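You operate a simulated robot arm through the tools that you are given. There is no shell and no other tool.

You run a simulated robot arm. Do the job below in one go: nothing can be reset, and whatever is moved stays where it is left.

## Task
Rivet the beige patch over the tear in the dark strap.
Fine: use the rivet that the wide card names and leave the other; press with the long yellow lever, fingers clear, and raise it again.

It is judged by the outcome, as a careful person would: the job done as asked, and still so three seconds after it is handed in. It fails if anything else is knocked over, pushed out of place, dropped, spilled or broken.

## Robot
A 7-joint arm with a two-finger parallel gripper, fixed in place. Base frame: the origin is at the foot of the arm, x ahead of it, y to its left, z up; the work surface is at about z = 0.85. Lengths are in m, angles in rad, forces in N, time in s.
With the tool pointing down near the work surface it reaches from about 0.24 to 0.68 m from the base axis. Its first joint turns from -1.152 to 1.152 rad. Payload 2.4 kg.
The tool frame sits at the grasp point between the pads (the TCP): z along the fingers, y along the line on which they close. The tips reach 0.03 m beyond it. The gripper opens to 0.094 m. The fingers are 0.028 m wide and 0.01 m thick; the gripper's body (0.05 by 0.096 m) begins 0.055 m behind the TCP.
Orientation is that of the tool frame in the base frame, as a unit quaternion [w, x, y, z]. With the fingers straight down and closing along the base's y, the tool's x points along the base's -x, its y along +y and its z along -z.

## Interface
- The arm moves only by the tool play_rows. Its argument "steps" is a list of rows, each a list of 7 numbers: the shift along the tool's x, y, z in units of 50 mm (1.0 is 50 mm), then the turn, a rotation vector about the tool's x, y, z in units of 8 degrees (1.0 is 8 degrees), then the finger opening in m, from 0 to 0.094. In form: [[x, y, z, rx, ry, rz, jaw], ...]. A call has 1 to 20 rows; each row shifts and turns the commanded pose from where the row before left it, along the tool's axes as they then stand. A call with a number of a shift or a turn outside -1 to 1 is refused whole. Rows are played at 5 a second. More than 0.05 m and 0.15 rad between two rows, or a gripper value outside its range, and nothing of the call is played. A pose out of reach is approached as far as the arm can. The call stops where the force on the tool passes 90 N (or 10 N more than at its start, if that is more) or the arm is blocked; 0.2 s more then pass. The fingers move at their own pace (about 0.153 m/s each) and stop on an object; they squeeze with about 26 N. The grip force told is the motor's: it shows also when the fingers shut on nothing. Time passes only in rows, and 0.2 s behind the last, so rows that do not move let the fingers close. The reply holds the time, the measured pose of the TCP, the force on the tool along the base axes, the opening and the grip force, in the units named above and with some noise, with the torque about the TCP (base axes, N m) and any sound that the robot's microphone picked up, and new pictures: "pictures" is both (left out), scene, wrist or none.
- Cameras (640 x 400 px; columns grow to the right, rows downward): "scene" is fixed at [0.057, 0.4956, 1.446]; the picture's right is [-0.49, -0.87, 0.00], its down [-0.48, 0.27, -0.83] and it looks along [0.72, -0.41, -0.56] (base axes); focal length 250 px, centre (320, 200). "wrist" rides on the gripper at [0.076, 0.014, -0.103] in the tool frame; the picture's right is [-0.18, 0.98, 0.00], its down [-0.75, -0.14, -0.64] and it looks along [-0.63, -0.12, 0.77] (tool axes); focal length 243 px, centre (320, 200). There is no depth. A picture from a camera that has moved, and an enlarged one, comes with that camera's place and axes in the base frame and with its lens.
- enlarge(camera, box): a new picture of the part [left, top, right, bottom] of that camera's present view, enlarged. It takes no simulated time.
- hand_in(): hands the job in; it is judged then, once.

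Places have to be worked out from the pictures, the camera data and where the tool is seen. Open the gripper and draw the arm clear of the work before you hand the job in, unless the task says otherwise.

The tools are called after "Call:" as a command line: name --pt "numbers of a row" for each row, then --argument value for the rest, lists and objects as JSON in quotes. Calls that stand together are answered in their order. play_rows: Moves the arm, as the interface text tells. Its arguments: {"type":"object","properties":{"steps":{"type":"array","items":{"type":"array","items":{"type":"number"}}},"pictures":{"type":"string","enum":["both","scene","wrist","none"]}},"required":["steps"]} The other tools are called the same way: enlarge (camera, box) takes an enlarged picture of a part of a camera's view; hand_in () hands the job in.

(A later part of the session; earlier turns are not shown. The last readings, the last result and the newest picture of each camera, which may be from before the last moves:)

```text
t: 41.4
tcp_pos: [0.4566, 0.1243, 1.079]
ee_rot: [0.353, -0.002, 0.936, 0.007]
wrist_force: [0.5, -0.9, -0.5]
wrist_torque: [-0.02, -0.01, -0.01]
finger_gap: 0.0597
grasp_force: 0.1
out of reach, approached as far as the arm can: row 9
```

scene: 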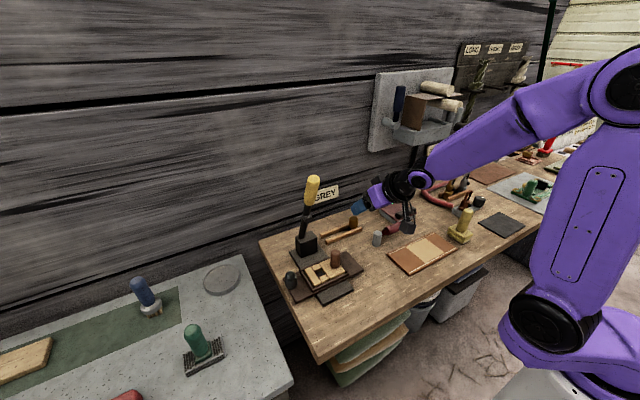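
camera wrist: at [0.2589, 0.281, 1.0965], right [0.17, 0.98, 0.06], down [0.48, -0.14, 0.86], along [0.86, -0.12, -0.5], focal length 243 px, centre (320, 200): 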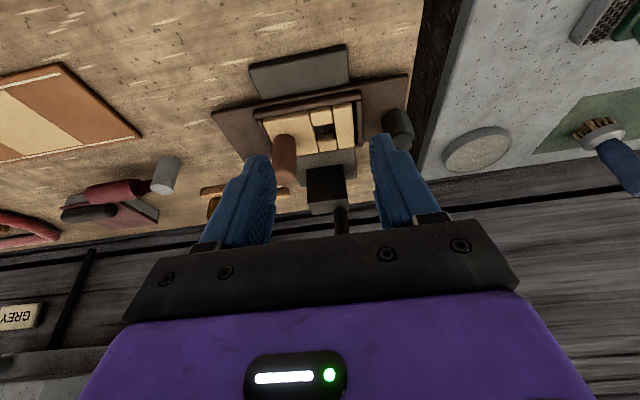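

The arm tilts to 41° forward here. Now I test backward tilt (tool pointing toward the base) at x≈0.38, clear of lever and wall.

Call:
play_rows --pt "0 0 0 0 1 0 0.06" --pt "0 0 0 0 1 0 0.06" --pt "0 0 0 0 1 0 0.06" --pt "0 0 0 0 1 0 0.06" --pt "0 0 0 0 1 0 0.06" --pt "0.8 0 0 0 0 0 0.06" --pt "0.8 0 0 0 0 0 0.06" --pt "0 0 0 0 1 0 0.06" --pt "0 0 0 0 1 0 0.06" --pt "0 0 0 0 1 0 0.06" --pt "0 0 0 0 1 0 0.06" --pt "0 0 0 0 1 0 0.06" --pt "0 0 0 0 0 0 0.06" --pictures "both"

```text
t: 44.2
tcp_pos: [0.3776, 0.1226, 1.0774]
ee_rot: [-0.331, -0.007, 0.943, 0.004]
wrist_force: [-0.7, 0.2, -0.5]
wrist_torque: [-0.04, 0.01, 0.01]
finger_gap: 0.0602
grasp_force: 0.1
camera wrist: at [0.3825, 0.1347, 1.2047], right [0.13, 0.99, -0.1], down [0.99, -0.13, 0.03], along [0.01, -0.1, -0.99], focal length 243 px, centre (320, 200)
```

scene: 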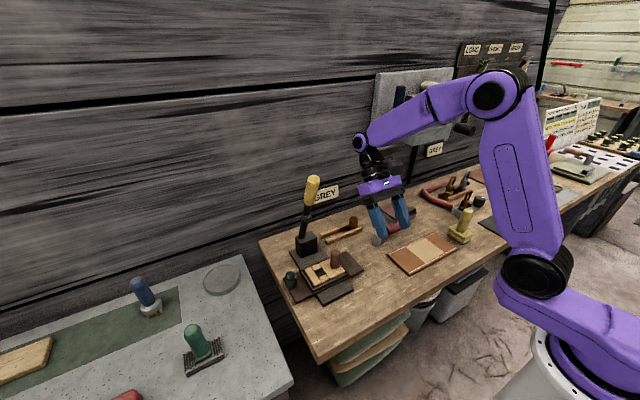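
wrist: 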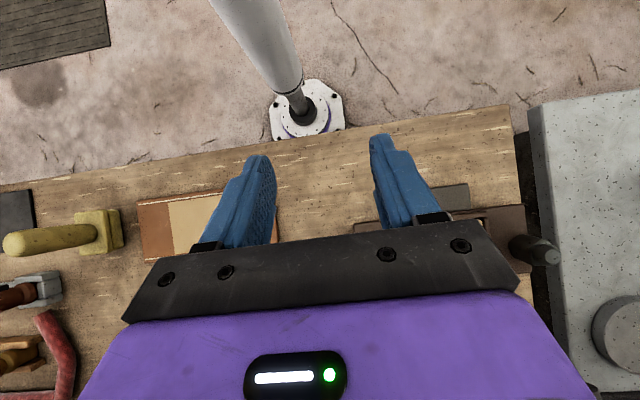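

Backward tilt of 38.7° is reached easily, so a two-stage turn-over is possible. I return to vertical, straighten the small roll, and go to look at the rivet from near.

Call:
play_rows --pt "0 0 0 0 -1 0 0.06" --pt "0 0 0 0 -1 0 0.06" --pt "0 0 0 0 -1 0 0.06" --pt "0 0 0 0 -1 0 0.06" --pt "0 0 0 0 -0.84 0 0.06" --pt "0 0 0 0.087 0 0.076 0.06" --pt "-0.09 0.89 0.31 0 0 0 0.094" --pt "-0.09 0.89 0.31 0 0 0 0.094" --pt "-0.09 0.89 0.31 0 0 0 0.094" --pt "-0.09 0.89 0.31 0 0 0 0.094" --pt "-0.09 0.89 0.31 0 0 0 0.094" --pt "0 0 0 0 0 0 0.094" --pictures "both"

Call:
enlarge --camera "wrist" --box '[270, 120, 370, 220]'

Call:
enlarge --camera "scene" --box '[276, 260, 316, 300]'

```text
t: 46.8
tcp_pos: [0.397, 0.3466, 0.998]
ee_rot: [0.001, 0.0, 1.0, -0.001]
wrist_force: [0.1, 0.3, 0.0]
wrist_torque: [-0.06, -0.02, 0.01]
finger_gap: 0.0943
grasp_force: 0.1
camera wrist: at [0.3223, 0.3601, 1.1021], right [0.18, 0.98, 0.0], down [0.75, -0.14, 0.64], along [0.63, -0.12, -0.77], focal length 243 px, centre (320, 200)
```

scene: 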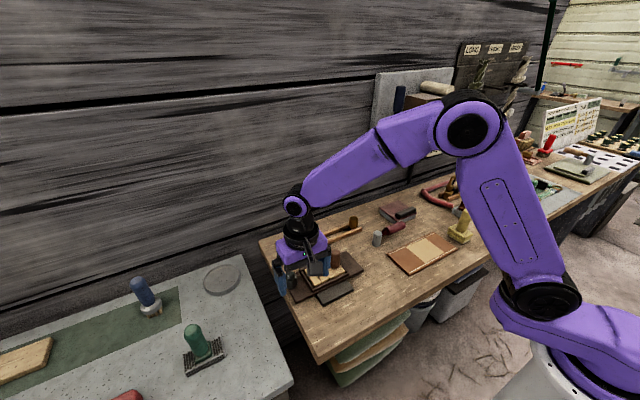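
wrist: 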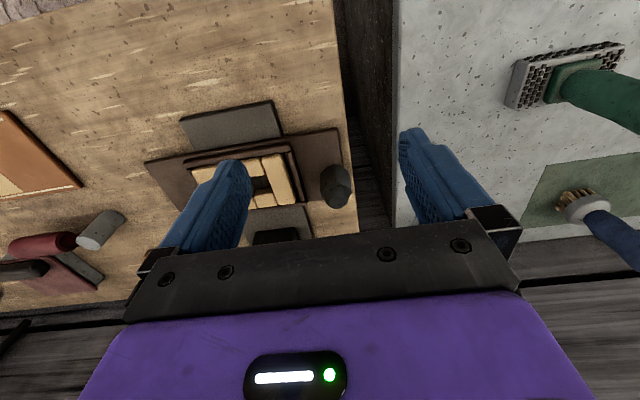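

```text
4.00 times, centred on (320, 170) of wrist
camera zoom: at [0.3223, 0.3601, 1.1021], right [0.18, 0.98, 0.0], down [0.75, -0.14, 0.64], along [0.63, -0.12, -0.77], focal length 970 px, centre (320, 320)
```

zoom: 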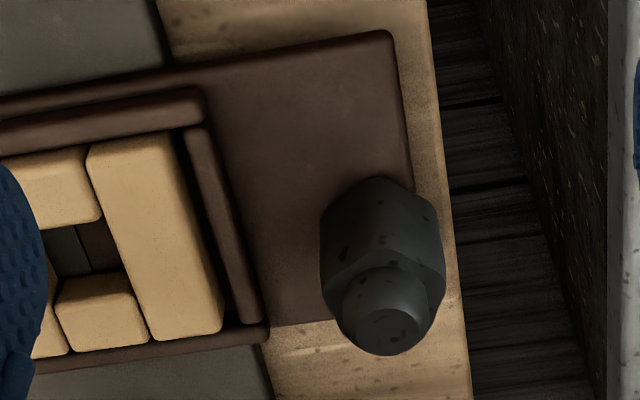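

```text
10.00 times, centred on (296, 280) of scene
camera zoom: at [0.057, 0.4956, 1.446], right [-0.49, -0.87, 0.0], down [-0.48, 0.27, -0.83], along [0.72, -0.41, -0.56], focal length 2501 px, centre (560, -600)
```

zoom: 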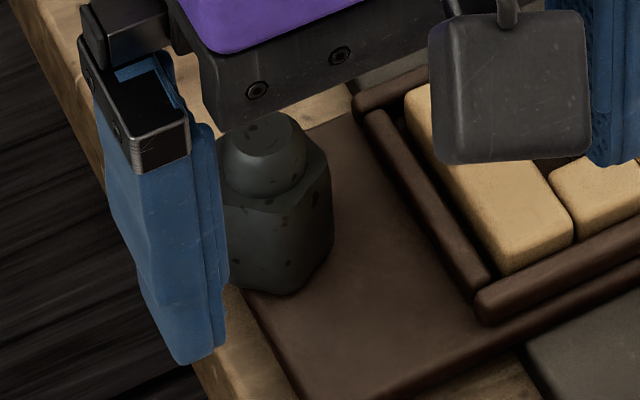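

The rivet stands at about (0.477, 0.349) on the strap end, 2 cm from the bench edge. I tilt 16° (hand leaning away from the lever) and come over it with a 50 mm opening, then lower partway.

Call:
play_rows --pt "0 0 0 0 -1 0 0.06" --pt "0 0 0 0 -1 0 0.05" --pt "-0.716 0.024 0.205 0 0 0 0.05" --pt "-0.716 0.024 0.205 0 0 0 0.05" --pt "0.138 0 0.48 0 0 0 0.05" --pt "0 0 0 0 0 0 0.05" --pictures "both"

Call:
enlarge --camera "wrist" --box '[260, 90, 380, 210]'

Call:
enlarge --camera "scene" --box '[276, 240, 336, 300]'

```text
t: 48.2
tcp_pos: [0.4738, 0.3472, 0.9741]
ee_rot: [0.14, 0.0, 0.99, 0.0]
wrist_force: [-1.3, -1.0, -0.5]
wrist_torque: [0.03, -0.02, 0.0]
finger_gap: 0.0501
grasp_force: 0.1
camera wrist: at [0.3739, 0.3619, 1.052], right [0.18, 0.98, 0.05], down [0.55, -0.14, 0.83], along [0.82, -0.12, -0.56], focal length 243 px, centre (320, 200)
```

scene: 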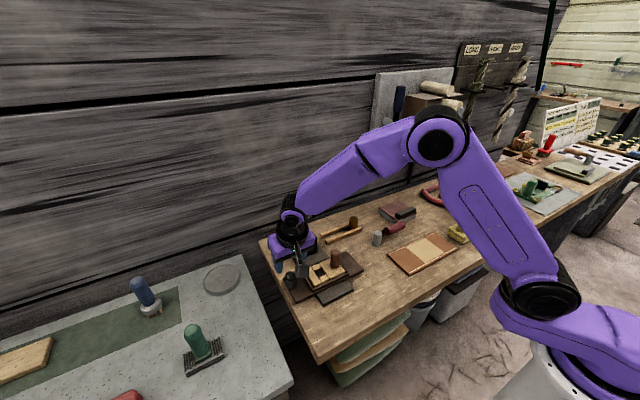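
wrist: 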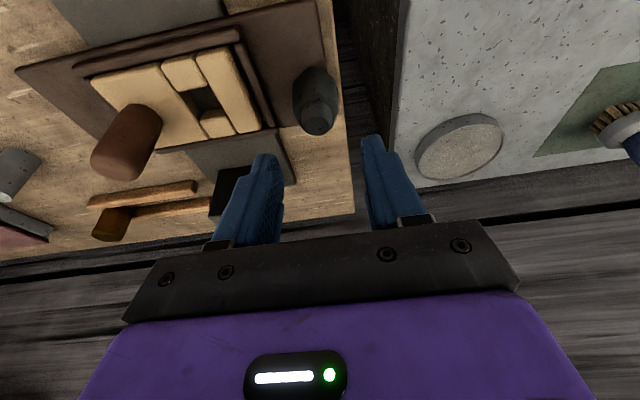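

```text
3.33 times, centred on (320, 150) of wrist
camera zoom: at [0.3739, 0.3619, 1.052], right [0.18, 0.98, 0.05], down [0.55, -0.14, 0.83], along [0.82, -0.12, -0.56], focal length 809 px, centre (320, 367)
```

zoom: 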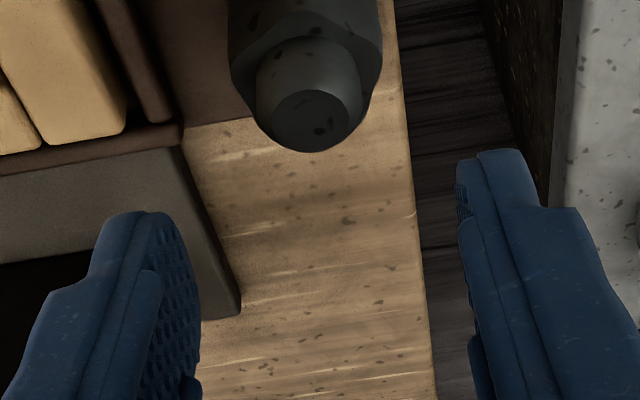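

```text
6.67 times, centred on (306, 270) of scene
camera zoom: at [0.0571, 0.4956, 1.446], right [-0.49, -0.87, 0.0], down [-0.48, 0.27, -0.83], along [0.72, -0.41, -0.56], focal length 1667 px, centre (413, -267)
```

zoom: 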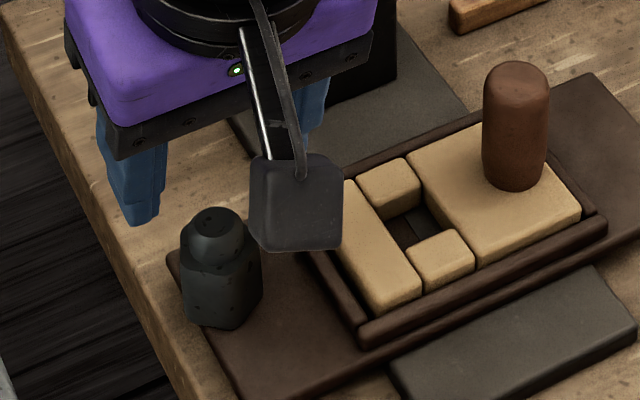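

The shank top is at (0.4776, 0.348), in line with the gripper. I lower the remaining 6.6 cm so the pads straddle the head.

Call:
play_rows --pt "0.131 0.004 0.42 0 0 0 0.05" --pt "0.131 0 0.42 0 0 0 0.05" --pt "0.131 0 0.42 0 0 0 0.05" --pt "0 0 0 0 0 0 0.05" --pictures "both"

Call:
enlarge --camera "wrist" --box '[260, 90, 380, 210]'

Call:
enlarge --camera "scene" --box '[276, 240, 336, 300]'

```text
t: 49.2
tcp_pos: [0.4724, 0.3491, 0.9071]
ee_rot: [0.139, 0.0, 0.99, 0.0]
wrist_force: [-0.1, -1.0, -0.1]
wrist_torque: [-0.03, -0.02, 0.02]
finger_gap: 0.0499
grasp_force: 0.0
camera wrist: at [0.3716, 0.3626, 0.9854], right [0.18, 0.98, 0.05], down [0.55, -0.14, 0.83], along [0.82, -0.12, -0.56], focal length 243 px, centre (320, 200)
```

scene: 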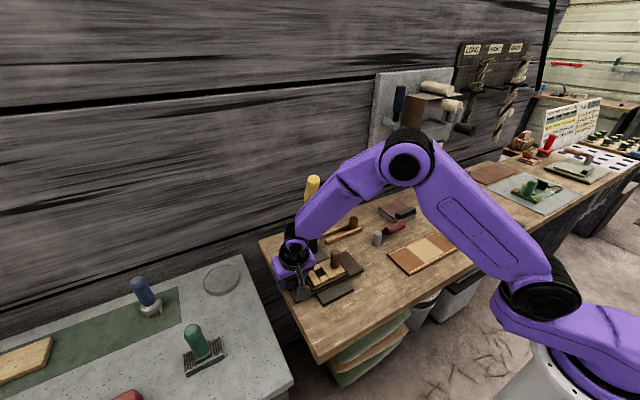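
wrist: 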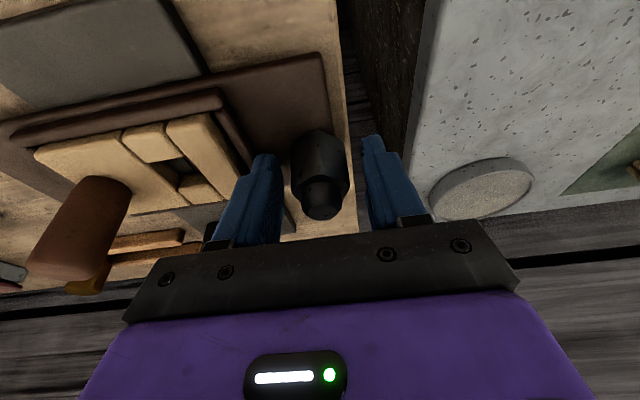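

```text
3.33 times, centred on (320, 150) of wrist
camera zoom: at [0.3716, 0.3626, 0.9854], right [0.18, 0.98, 0.05], down [0.55, -0.14, 0.83], along [0.82, -0.12, -0.56], focal length 809 px, centre (320, 367)
```

zoom: 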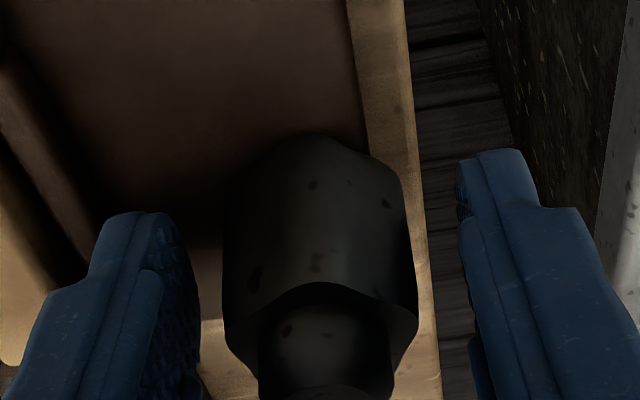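

```text
6.67 times, centred on (306, 270) of scene
camera zoom: at [0.057, 0.4956, 1.446], right [-0.49, -0.87, 0.0], down [-0.48, 0.27, -0.83], along [0.72, -0.41, -0.56], focal length 1667 px, centre (413, -267)
```

zoom: 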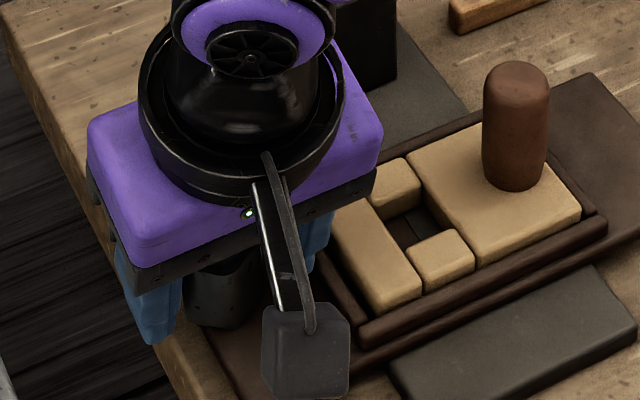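

The head is centred between the pads. I close on it.

Call:
play_rows --pt "0 0 0 0 0 0 0.042" --pt "0 0 0 0 0 0 0.03" --pt "0 0 0 0 0 0 0.015" --pt "0 0 0 0 0 0 0.01" --pt "0 0 0 0 0 0 0.01" --pictures "wrist"

Call:
enlarge --camera "wrist" --box '[260, 90, 380, 210]'

```text
t: 50.4
tcp_pos: [0.4732, 0.3495, 0.9076]
ee_rot: [0.14, 0.0, 0.99, 0.0]
wrist_force: [-0.5, 0.0, -0.2]
wrist_torque: [0.02, -0.02, -0.01]
finger_gap: 0.0329
grasp_force: 26.0
camera wrist: at [0.3716, 0.3627, 0.9856], right [0.18, 0.98, 0.05], down [0.55, -0.14, 0.83], along [0.82, -0.12, -0.56], focal length 243 px, centre (320, 200)
```

wrist: 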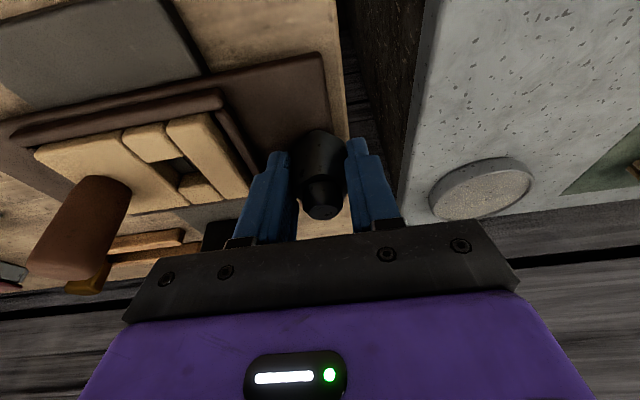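

```text
3.33 times, centred on (320, 150) of wrist
camera zoom: at [0.3716, 0.3627, 0.9856], right [0.18, 0.98, 0.05], down [0.55, -0.14, 0.83], along [0.82, -0.12, -0.56], focal length 809 px, centre (320, 367)
```

zoom: 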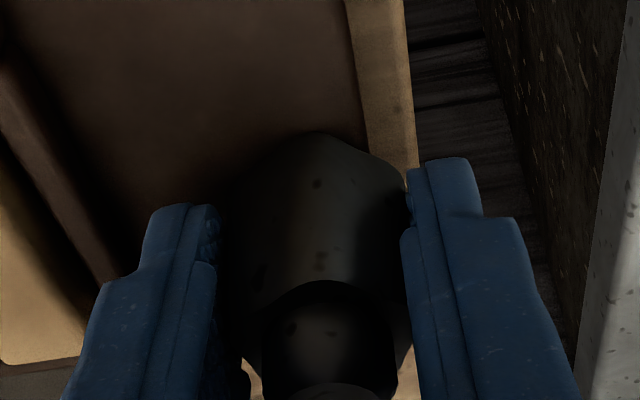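

Rivet gripped (gap 0.0329). I lift it, bring it back to x≈0.39 and across to open bench near (0.39, 0.12).

Call:
play_rows --pt "-0.092 0 -0.32 0 0 0 0.01" --pt "-0.184 0 -0.641 0 0 0 0.01" --pt "-0.184 0 -0.641 0 0 0 0.01" --pt "-0.092 0 -0.32 0 0 0 0.01" --pt "0.798 0 -0.229 0 0 0 0.01" --pt "0.798 0 -0.229 0 0 0 0.01" --pt "0 -0.918 0 0 0 0 0.01" --pt "0 -0.918 0 0 0 0 0.01" --pt "0 -0.918 0 0 0 0 0.01" --pt "0 -0.918 0 0 0 0 0.01" --pt "0 -0.918 0 0 0 0 0.01" --pt "0 0 0 0 0 0 0.01" --pictures "both"

Call:
enlarge --camera "wrist" --box '[220, 50, 420, 210]'

```text
t: 53.0
tcp_pos: [0.3867, 0.1186, 1.009]
ee_rot: [0.139, 0.0, 0.99, 0.0]
wrist_force: [0.0, -0.2, -0.6]
wrist_torque: [0.03, 0.01, -0.01]
finger_gap: 0.0326
grasp_force: 25.7
camera wrist: at [0.2857, 0.1318, 1.0862], right [0.18, 0.98, 0.05], down [0.55, -0.14, 0.83], along [0.82, -0.12, -0.56], focal length 243 px, centre (320, 200)
```

scene: 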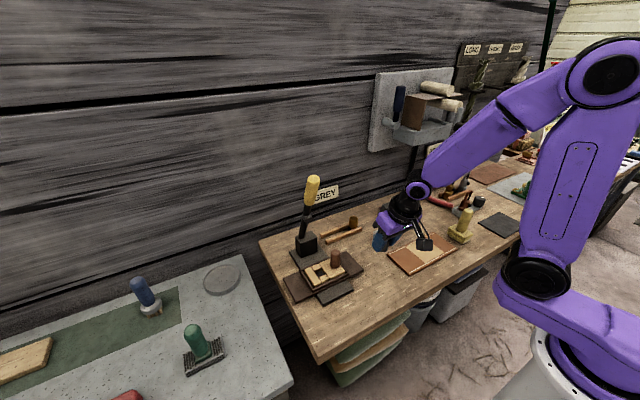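
wrist: 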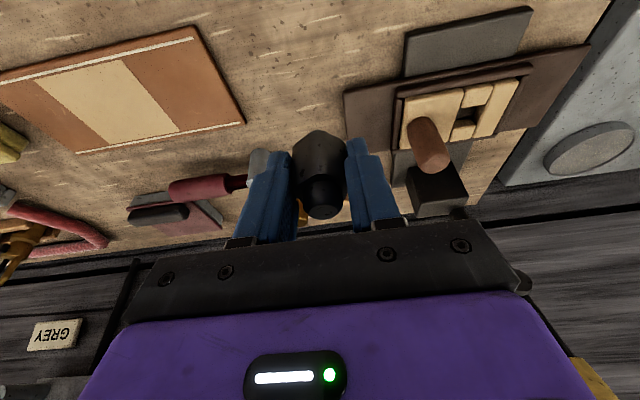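

```text
2.50 times, centred on (320, 130) of wrist
camera zoom: at [0.2857, 0.1318, 1.0862], right [0.18, 0.98, 0.05], down [0.55, -0.14, 0.83], along [0.82, -0.12, -0.56], focal length 606 px, centre (320, 375)
```

zoom: 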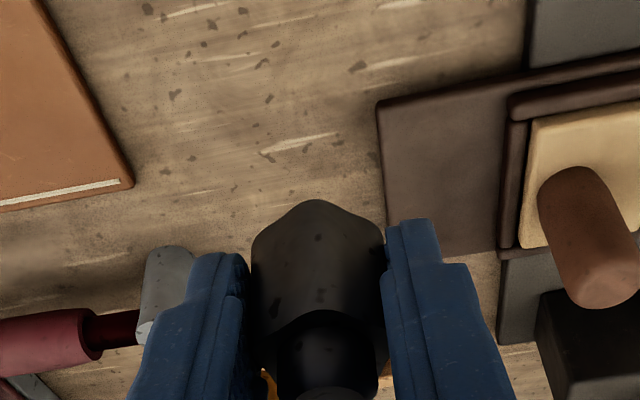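

The area below is clear bench. I lower the rivet (still shank up) toward the table.

Call:
play_rows --pt "0.184 0 0.641 0 0 0 0.01" --pt "0.184 0 0.641 0 0 0 0.01" --pt "0.184 0 0.641 0 0 0 0.01" --pt "0.083 0 0.288 0 0 0 0.01" --pt "0.022 0 0.077 0 0 0 0.01" --pt "0 0 0 0 0 0 0.01" --pictures "both"

Call:
enlarge --camera "scene" --box '[340, 210, 440, 290]'

```text
t: 54.4
tcp_pos: [0.3886, 0.1205, 0.9027]
ee_rot: [0.14, -0.001, 0.99, 0.0]
wrist_force: [0.1, -0.3, -0.6]
wrist_torque: [0.01, -0.01, -0.01]
finger_gap: 0.0328
grasp_force: 26.3
out of reach, approached as far as the arm can: row 3, 4
camera wrist: at [0.2871, 0.1336, 0.9803], right [0.18, 0.98, 0.05], down [0.55, -0.14, 0.83], along [0.82, -0.12, -0.56], focal length 243 px, centre (320, 200)
```

scene: 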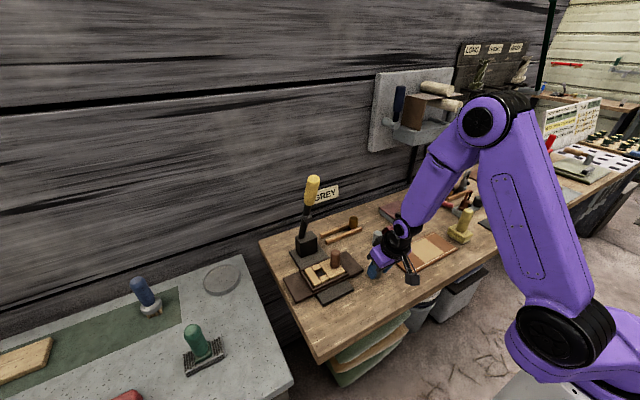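
wrist: 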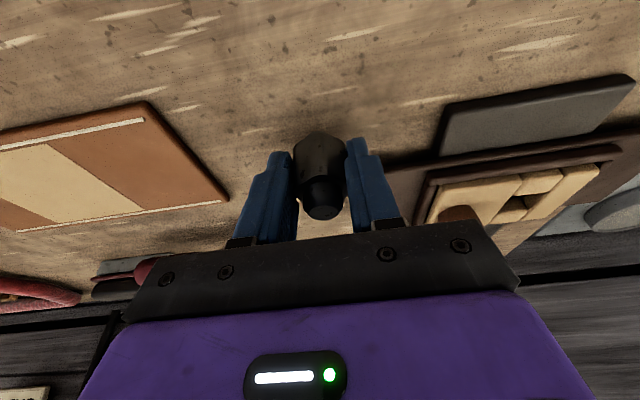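

```text
5.00 times, centred on (390, 250) of scene
camera zoom: at [0.0571, 0.4956, 1.446], right [-0.49, -0.87, 0.0], down [-0.48, 0.27, -0.83], along [0.72, -0.41, -0.56], focal length 1251 px, centre (-30, -50)
```

zoom: 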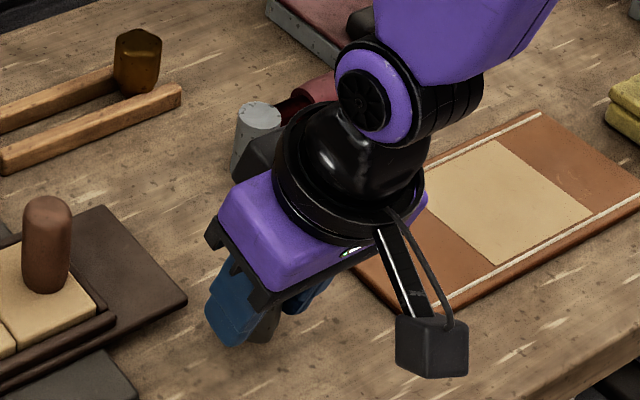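

At this spot the tilt keeps it 15 mm too high. I move 5 cm forward and slightly right, to (0.44, 0.095), where the reach is better, and lower there.

Call:
play_rows --pt "-0.48 -0.25 0.138 0 0 0 0.01" --pt "-0.48 -0.25 0.138 0 0 0 0.01" --pt "0 0 0 0 0 0 0.01" --pt "0.055 0 0.192 0 0 0 0.01" --pt "0 0 0 0 0 0 0.01" --pictures "both"

Call:
enlarge --camera "scene" --box '[340, 210, 440, 290]'

```text
t: 55.6
tcp_pos: [0.4388, 0.0954, 0.8927]
ee_rot: [0.14, 0.0, 0.99, 0.0]
wrist_force: [-0.5, 0.2, -1.2]
wrist_torque: [-0.03, 0.0, -0.04]
finger_gap: 0.0328
grasp_force: 26.3
camera wrist: at [0.3379, 0.109, 0.971], right [0.18, 0.98, 0.05], down [0.55, -0.14, 0.83], along [0.82, -0.12, -0.56], focal length 243 px, centre (320, 200)
```

scene: 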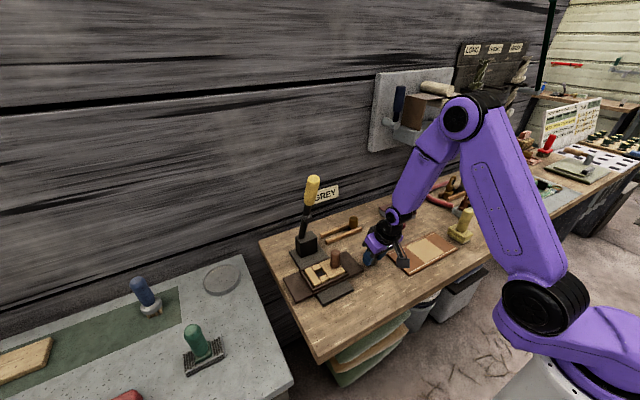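
wrist: 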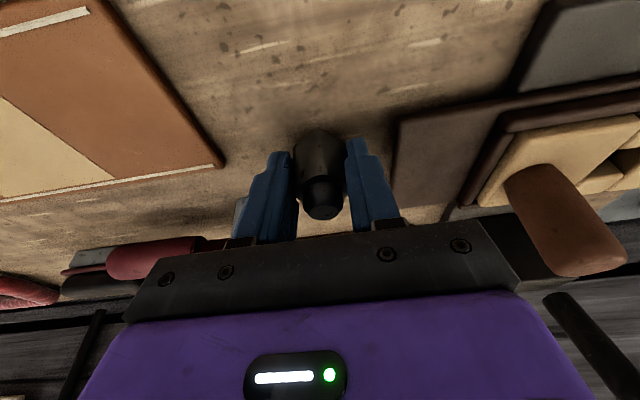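

```text
5.00 times, centred on (390, 250) of scene
camera zoom: at [0.0571, 0.4956, 1.446], right [-0.49, -0.87, 0.0], down [-0.48, 0.27, -0.83], along [0.72, -0.41, -0.56], focal length 1251 px, centre (-30, -50)
```

zoom: 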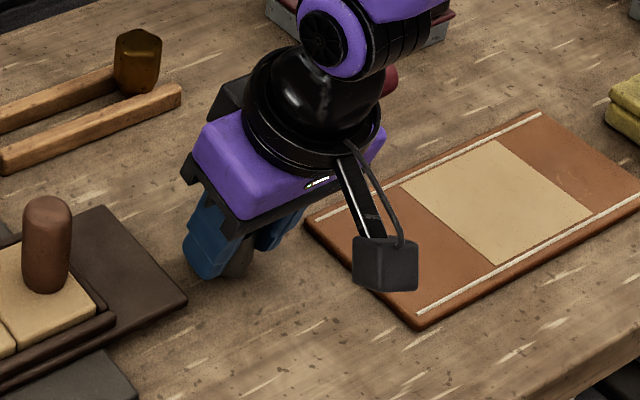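

4–5 mm remain to the table. I lower until light contact.

Call:
play_rows --pt "0.0165 0 0.0577 0 0 0 0.01" --pt "0.011 0 0.0385 0 0 0 0.01" --pt "0 0 0 0 0 0 0.01" --pictures "none"

```text
t: 56.4
tcp_pos: [0.4386, 0.0945, 0.8883]
ee_rot: [0.14, 0.001, 0.99, 0.0]
wrist_force: [0.4, 0.1, -0.6]
wrist_torque: [0.0, -0.02, 0.02]
finger_gap: 0.0328
grasp_force: 26.1
```

No contact yet at 0.8883; I lower 1.5 mm more.

Call:
play_rows --pt "0.0083 0 0.0288 0 0 0 0.01" --pt "0 0 0 0 0 0 0.01" --pictures "none"

```text
t: 57.0
tcp_pos: [0.4396, 0.0955, 0.8871]
ee_rot: [0.141, 0.0, 0.99, 0.0]
wrist_force: [-2.2, -0.4, 11.3]
wrist_torque: [-0.05, -0.03, 0.0]
finger_gap: 0.0329
grasp_force: 25.6
```

Firm table contact (11 N). I relieve 1 mm, open fully around it to 55 mm, pause, and look before moving away.

Call:
play_rows --pt "-0.0055 0 -0.0192 0 0 0 0.01" --pt "0 0 0 0 0 0 0.034" --pt "0 0 0 0 0 0 0.037" --pt "0 0 0 0 0 0 0.045" --pt "0 0 0 0 0 0 0.055" --pt "0 0 0 0 0 0 0.055" --pictures "both"

Call:
enlarge --camera "wrist" --box '[260, 90, 380, 210]'

Call:
enlarge --camera "scene" --box '[340, 210, 440, 290]'

```text
t: 58.4
tcp_pos: [0.4391, 0.0943, 0.8868]
ee_rot: [0.141, 0.0, 0.99, 0.0]
wrist_force: [0.2, 0.2, 0.6]
wrist_torque: [-0.01, 0.01, 0.0]
finger_gap: 0.0549
grasp_force: 0.0
camera wrist: at [0.3378, 0.1088, 0.9655], right [0.18, 0.98, 0.05], down [0.55, -0.14, 0.83], along [0.82, -0.12, -0.56], focal length 243 px, centre (320, 200)
```

scene: 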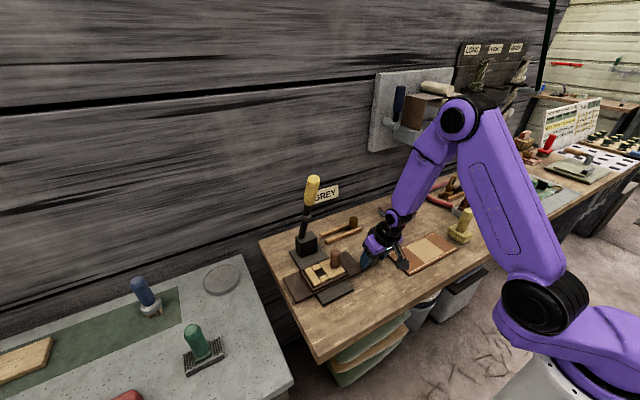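
wrist: 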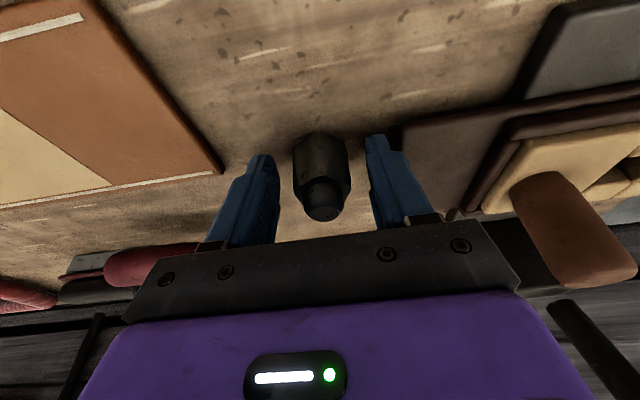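

```text
3.33 times, centred on (320, 150) of wrist
camera zoom: at [0.3378, 0.1088, 0.9655], right [0.18, 0.98, 0.05], down [0.55, -0.14, 0.83], along [0.82, -0.12, -0.56], focal length 809 px, centre (320, 367)
```

zoom: 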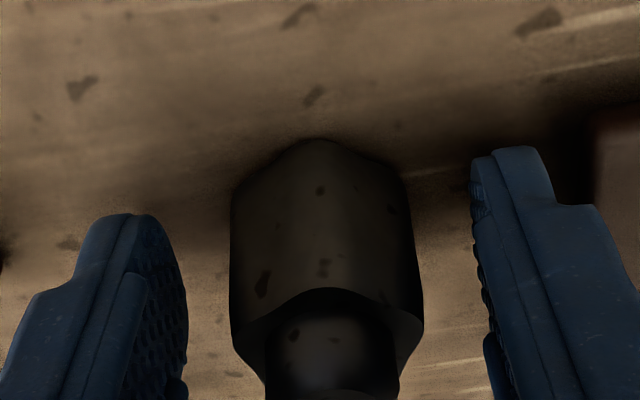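

```text
5.00 times, centred on (390, 250) of scene
camera zoom: at [0.057, 0.4956, 1.446], right [-0.49, -0.87, 0.0], down [-0.48, 0.27, -0.83], along [0.72, -0.41, -0.56], focal length 1251 px, centre (-30, -50)
```

zoom: 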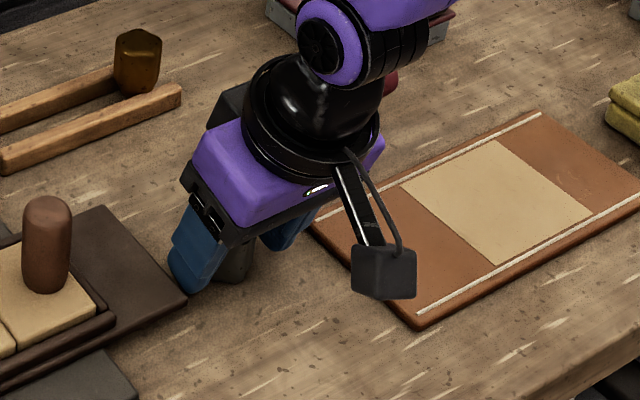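

The rivet stands upright (shank up) on open bench at about (0.444, 0.095). With the fingers still straddling it, I rotate the tool in place from −16° to +40° and set the pads on the head again.

Call:
play_rows --pt "0 0 0 0 1 0 0.055" --pt "0 0 0 0 1 0 0.055" --pt "0 0 0 0 1 0 0.055" --pt "0 0 0 0 1 0 0.055" --pt "0 0 0 0 1 0 0.055" --pt "0 0 0 0 1 0 0.055" --pt "0 0 0 0 1 0 0.055" --pt "-0.157 0 -0.108 0 0 0 0.055" --pt "-0.157 0 -0.108 0 0 0 0.055" --pt "0 0 0 0 0 0 0.055" --pictures "both"

Call:
enlarge --camera "wrist" --box '[260, 90, 380, 210]'

Call:
enlarge --camera "scene" --box '[340, 210, 420, 280]'

```text
t: 60.6
tcp_pos: [0.4568, 0.0951, 0.886]
ee_rot: [-0.341, 0.0, 0.94, 0.0]
wrist_force: [0.2, -0.1, 0.0]
wrist_torque: [-0.01, -0.04, 0.03]
finger_gap: 0.0552
grasp_force: 0.2
camera wrist: at [0.4656, 0.1088, 1.014], right [0.14, 0.98, -0.12], down [0.99, -0.14, 0.01], along [-0.01, -0.12, -0.99], focal length 243 px, centre (320, 200)
```

scene: 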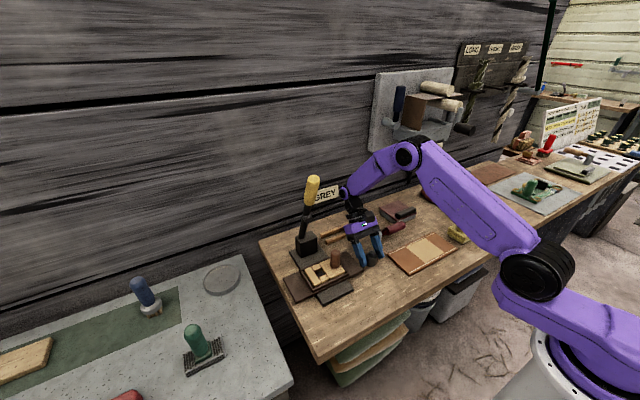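
wrist: 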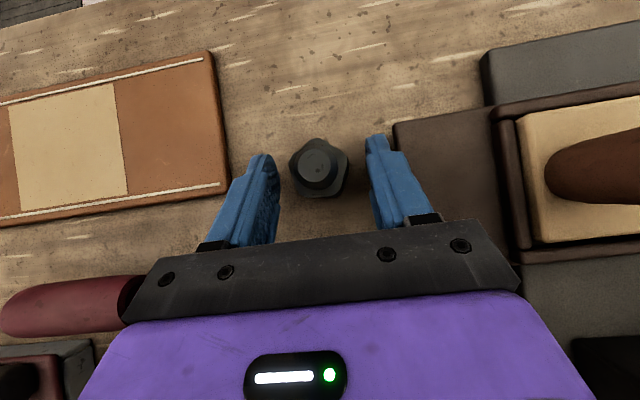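

```text
3.33 times, centred on (320, 150) of wrist
camera zoom: at [0.4656, 0.1088, 1.014], right [0.14, 0.98, -0.12], down [0.99, -0.14, 0.01], along [-0.01, -0.12, -0.99], focal length 809 px, centre (320, 367)
```

zoom: 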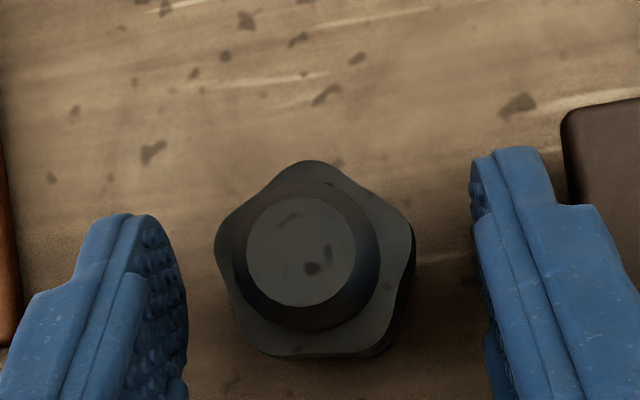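

```text
5.71 times, centred on (380, 245) of scene
camera zoom: at [0.0571, 0.4956, 1.446], right [-0.49, -0.87, 0.0], down [-0.48, 0.27, -0.83], along [0.72, -0.41, -0.56], focal length 1429 px, centre (-23, -57)
```

zoom: 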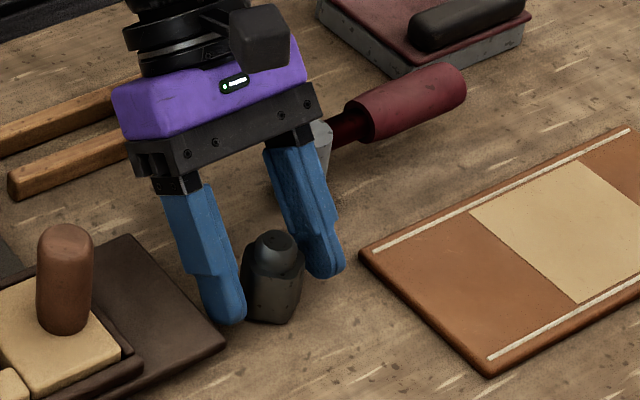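

From above the rivet centre is (0.447, 0.095). I shift 3 mm so the head sits between the pads, close, and lift 5 cm.

Call:
play_rows --pt "-0.046 0 -0.038 0 0 0 0.05" --pt "0 0 0 0 0 0 0.038" --pt "0 0 0 0 0 0 0.02" --pt "0 0 0 0 0 0 0.01" --pt "0 0 0 0 0 0 0.01" --pt "0.32 0 -0.384 0 0 0 0.01" --pt "0.32 0 -0.384 0 0 0 0.01" --pt "0 0 0 0 0 0 0.01" --pictures "both"

Call:
enlarge --camera "wrist" --box '[260, 90, 380, 210]'

Call:
enlarge --camera "scene" --box '[340, 200, 420, 270]'

```text
t: 62.4
tcp_pos: [0.4613, 0.0963, 0.9353]
ee_rot: [-0.341, 0.0, 0.94, 0.0]
wrist_force: [-0.1, -0.3, -0.1]
wrist_torque: [-0.04, -0.03, -0.02]
finger_gap: 0.0325
grasp_force: 26.1
camera wrist: at [0.4699, 0.1091, 1.0638], right [0.14, 0.98, -0.12], down [0.99, -0.14, 0.01], along [-0.01, -0.12, -0.99], focal length 243 px, centre (320, 200)
```

scene: 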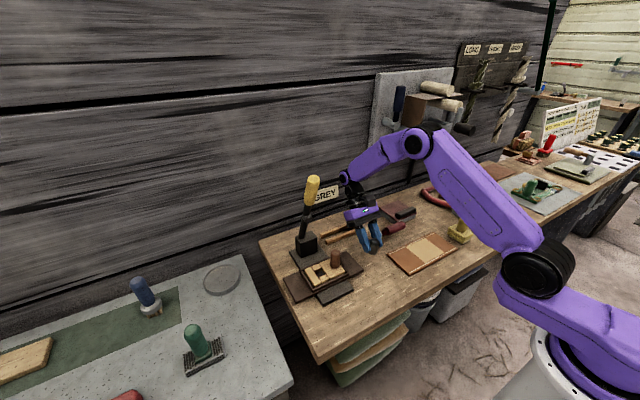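
wrist: 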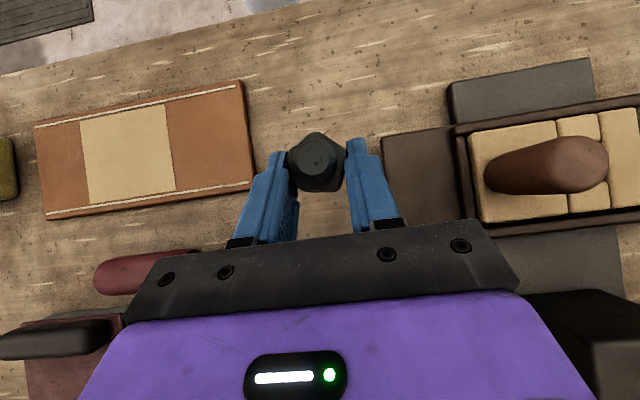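

```text
3.33 times, centred on (320, 150) of wrist
camera zoom: at [0.4699, 0.1091, 1.0638], right [0.14, 0.98, -0.12], down [0.99, -0.14, 0.01], along [-0.01, -0.12, -0.99], focal length 809 px, centre (320, 367)
```

zoom: 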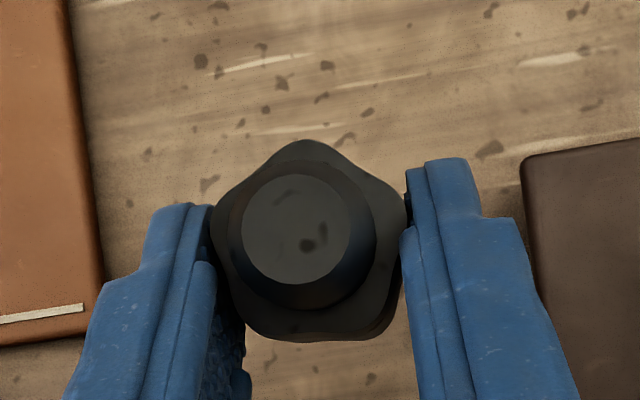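

```text
5.71 times, centred on (380, 235) of scene
camera zoom: at [0.0571, 0.4956, 1.446], right [-0.49, -0.87, 0.0], down [-0.48, 0.27, -0.83], along [0.72, -0.41, -0.56], focal length 1429 px, centre (-23, 0)
```

zoom: 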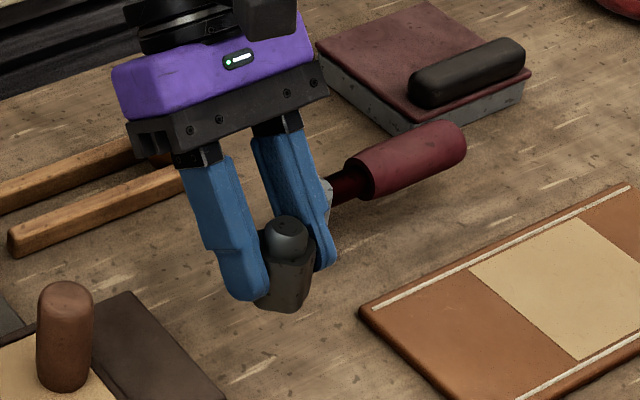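

The rivet is held with the tool at +40°. I rotate the tool to −24°, which lays the rivet over by 64° with its shank toward the base.

Call:
play_rows --pt "0 0 -0.2 0 -1 0 0.01" --pt "0 0 -0.2 0 -1 0 0.01" --pt "0 0 0 0 -1 0 0.01" --pt "0 0 0 0 -1 0 0.01" --pt "0 0 0 0 -1 0 0.01" --pt "0 0 0 0 -1 0 0.01" --pt "0 0 0 0 -1 0 0.01" --pt "0 0 0 0 -1 0 0.01" --pt "0 0 0 0 0 0 0.01" --pictures "both"

Call:
enlarge --camera "scene" --box '[340, 200, 420, 270]'

Call:
enlarge --camera "wrist" --box '[260, 90, 380, 210]'

```text
t: 64.4
tcp_pos: [0.4721, 0.0947, 0.9518]
ee_rot: [0.209, -0.001, 0.978, 0.001]
wrist_force: [0.3, 0.1, -1.0]
wrist_torque: [0.01, 0.01, 0.01]
finger_gap: 0.0326
grasp_force: 25.6
camera wrist: at [0.3616, 0.1091, 1.0145], right [0.17, 0.98, 0.08], down [0.43, -0.14, 0.89], along [0.89, -0.12, -0.44], focal length 243 px, centre (320, 200)
```

scene: 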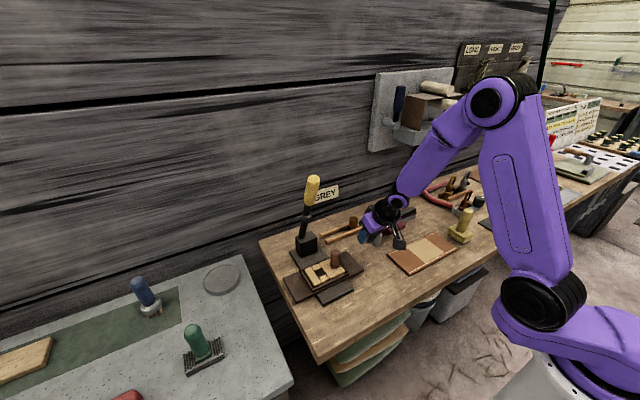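
wrist: 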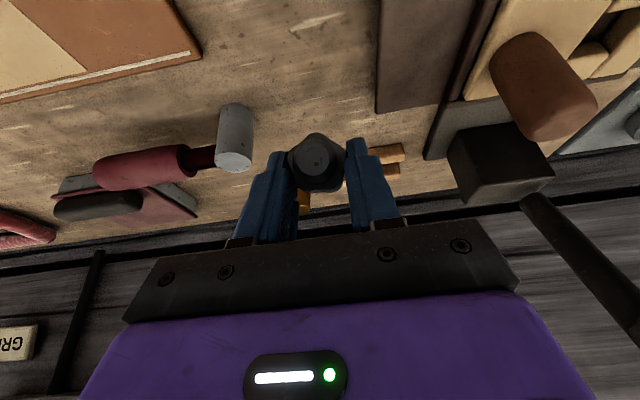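

```text
5.71 times, centred on (380, 235) of scene
camera zoom: at [0.057, 0.4956, 1.446], right [-0.49, -0.87, 0.0], down [-0.48, 0.27, -0.83], along [0.72, -0.41, -0.56], focal length 1429 px, centre (-23, 0)
```

zoom: 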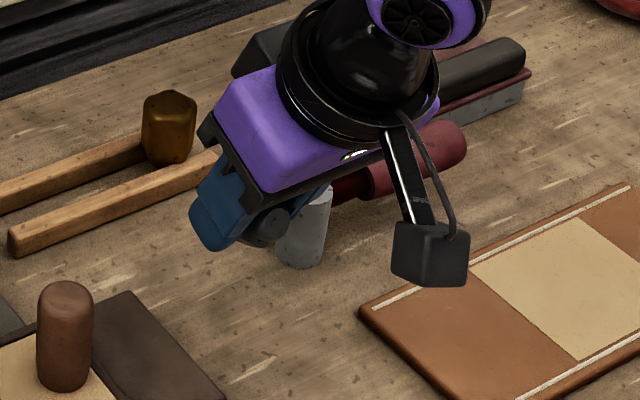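

```text
3.33 times, centred on (320, 150) of wrist
camera zoom: at [0.3616, 0.1091, 1.0145], right [0.17, 0.98, 0.08], down [0.43, -0.14, 0.89], along [0.89, -0.12, -0.44], focal length 809 px, centre (320, 367)
```

zoom: 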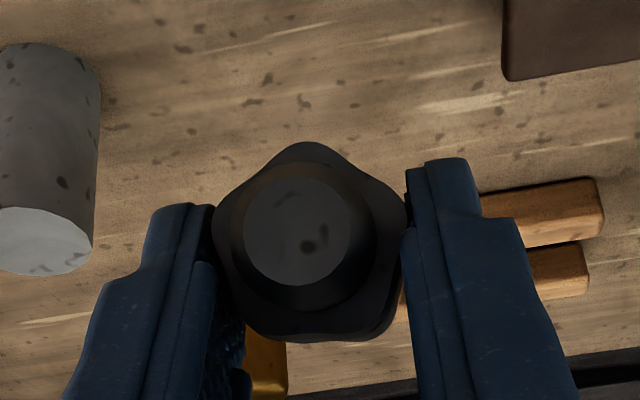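

The rivet now leans 64° with the shank toward the base. I lower it 5 cm and bring it slightly back toward x≈0.45, staying in reach.

Call:
play_rows --pt "0.2245 0 0.502 0 0 0 0.01" --pt "0.184 0 0.411 0 0 0 0.01" --pt "0.228 0 -0.102 0 0 0 0.01" --pt "0.137 0 -0.061 0 0 0 0.01" --pt "0 0 0 0 0 0 0.01" --pictures "both"

Call:
enlarge --camera "scene" --box '[340, 200, 420, 270]'

```text
t: 65.6
tcp_pos: [0.4519, 0.0932, 0.9008]
ee_rot: [0.209, 0.0, 0.978, -0.001]
wrist_force: [-0.2, -0.6, -0.1]
wrist_torque: [0.01, -0.02, -0.01]
finger_gap: 0.0322
grasp_force: 26.0
camera wrist: at [0.3415, 0.1086, 0.9645], right [0.17, 0.98, 0.08], down [0.43, -0.14, 0.89], along [0.89, -0.12, -0.44], focal length 243 px, centre (320, 200)
```

scene: 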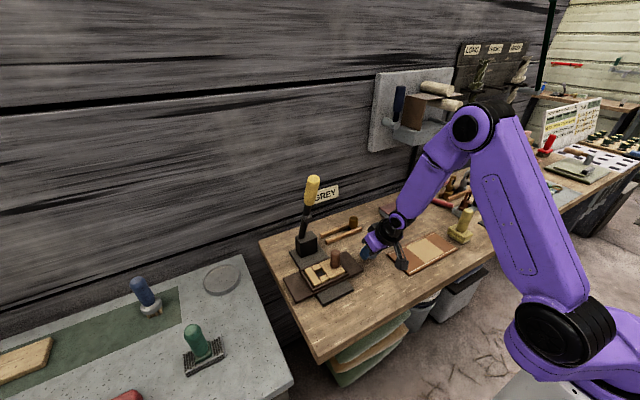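
wrist: 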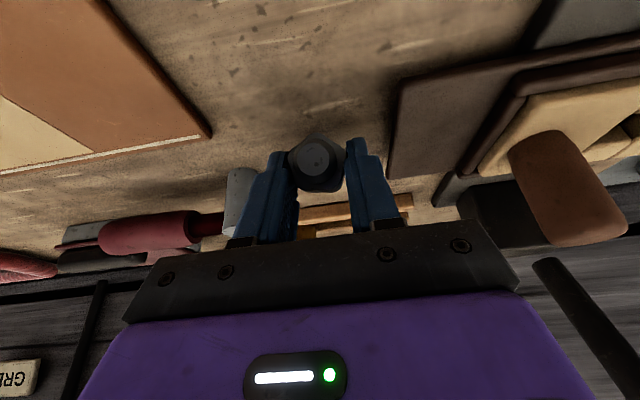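

```text
5.71 times, centred on (380, 235) of scene
camera zoom: at [0.057, 0.4956, 1.446], right [-0.49, -0.87, 0.0], down [-0.48, 0.27, -0.83], along [0.72, -0.41, -0.56], focal length 1429 px, centre (-23, 0)
```

zoom: 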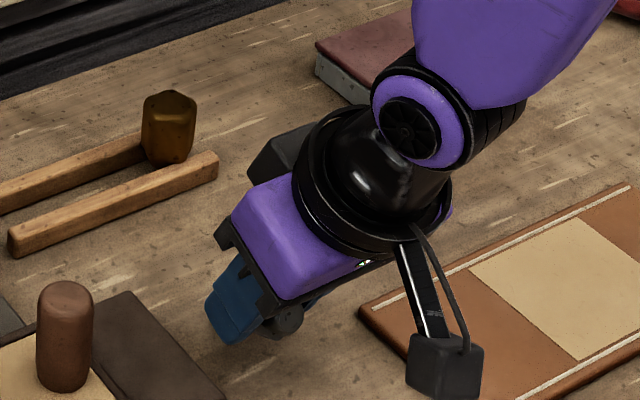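

In reach, with the rivet's lower rim about 7 mm above the table. I lower 6 mm more and check for contact.

Call:
play_rows --pt "0.049 0 0.1096 0 0 0 0.01" --pt "0 0 0 0 0 0 0.01" --pictures "none"

```text
t: 66.2
tcp_pos: [0.4519, 0.0934, 0.8954]
ee_rot: [0.208, 0.0, 0.978, 0.0]
wrist_force: [0.7, 0.5, -0.5]
wrist_torque: [-0.01, 0.01, 0.01]
finger_gap: 0.0324
grasp_force: 26.4
```

No contact at 0.8954; I lower 2.5 mm more.

Call:
play_rows --pt "0.0204 0 0.0456 0 0 0 0.01" --pt "0 0 0 0 0 0 0.01" --pictures "none"

```text
t: 66.8
tcp_pos: [0.4532, 0.0949, 0.8943]
ee_rot: [0.209, 0.0, 0.978, 0.0]
wrist_force: [0.3, -1.7, 2.0]
wrist_torque: [-0.1, -0.05, -0.06]
finger_gap: 0.0322
grasp_force: 26.3
```

Light contact with the table. I open gently to 45 mm so that the rivet tips onto its side between the fingers.

Call:
play_rows --pt "0 0 0 0 0 0 0.034" --pt "0 0 0 0 0 0 0.037" --pt "0 0 0 0 0 0 0.041" --pt "0 0 0 0 0 0 0.045" --pt "0 0 0 0 0 0 0.045" --pictures "both"

Call:
enlarge --camera "wrist" --box '[260, 90, 380, 210]'

Call:
enlarge --camera "scene" --box '[340, 220, 420, 290]'

```text
t: 68.0
tcp_pos: [0.4543, 0.0949, 0.8938]
ee_rot: [0.209, 0.0, 0.978, 0.0]
wrist_force: [0.8, -0.2, 0.1]
wrist_torque: [-0.03, -0.03, 0.02]
finger_gap: 0.045
grasp_force: 0.0
camera wrist: at [0.3423, 0.1085, 0.9562], right [0.17, 0.98, 0.08], down [0.43, -0.14, 0.89], along [0.89, -0.12, -0.44], focal length 243 px, centre (320, 200)
```

scene: 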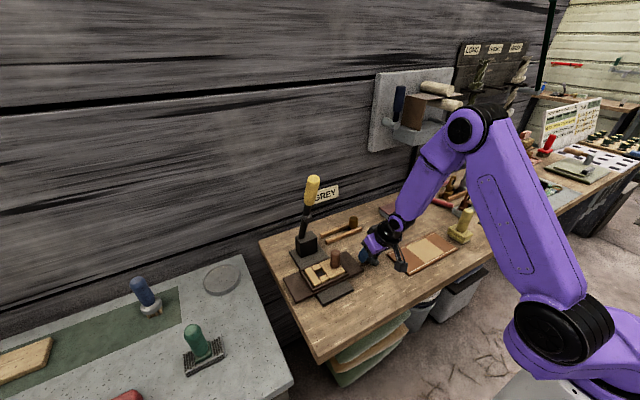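
wrist: 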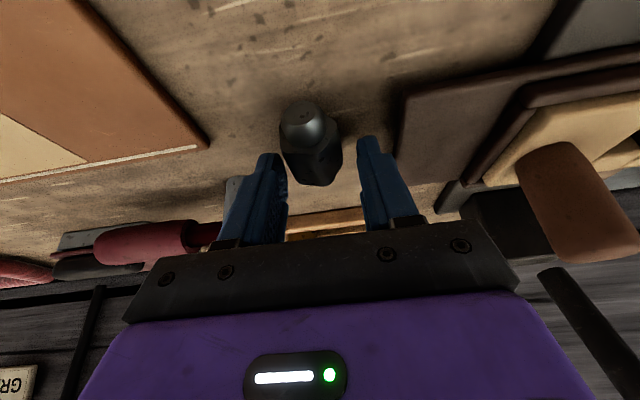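

```text
3.33 times, centred on (320, 150) of wrist
camera zoom: at [0.3423, 0.1085, 0.9562], right [0.17, 0.98, 0.08], down [0.43, -0.14, 0.89], along [0.89, -0.12, -0.44], focal length 809 px, centre (320, 367)
```

zoom: 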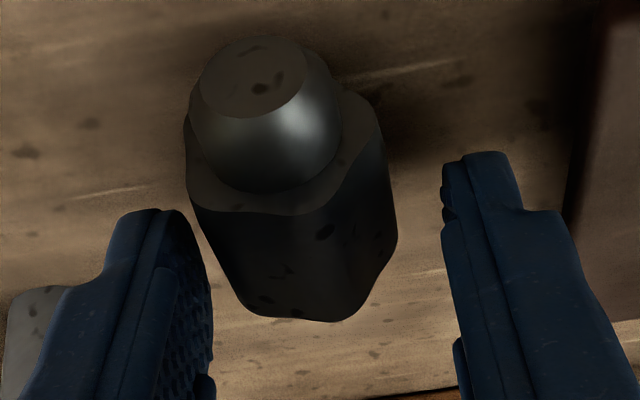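

```text
5.71 times, centred on (380, 255) of scene
camera zoom: at [0.057, 0.4956, 1.446], right [-0.49, -0.87, 0.0], down [-0.48, 0.27, -0.83], along [0.72, -0.41, -0.56], focal length 1429 px, centre (-23, -114)
```

zoom: 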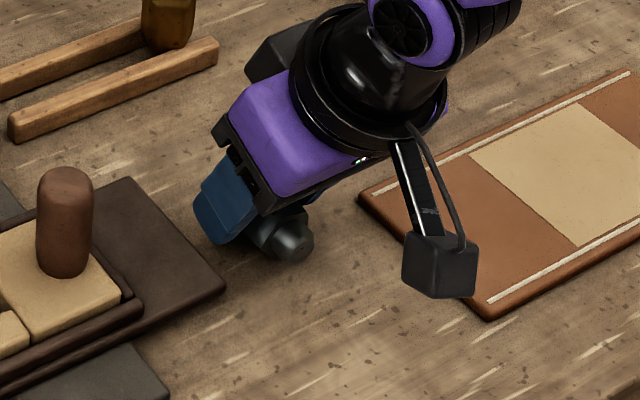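

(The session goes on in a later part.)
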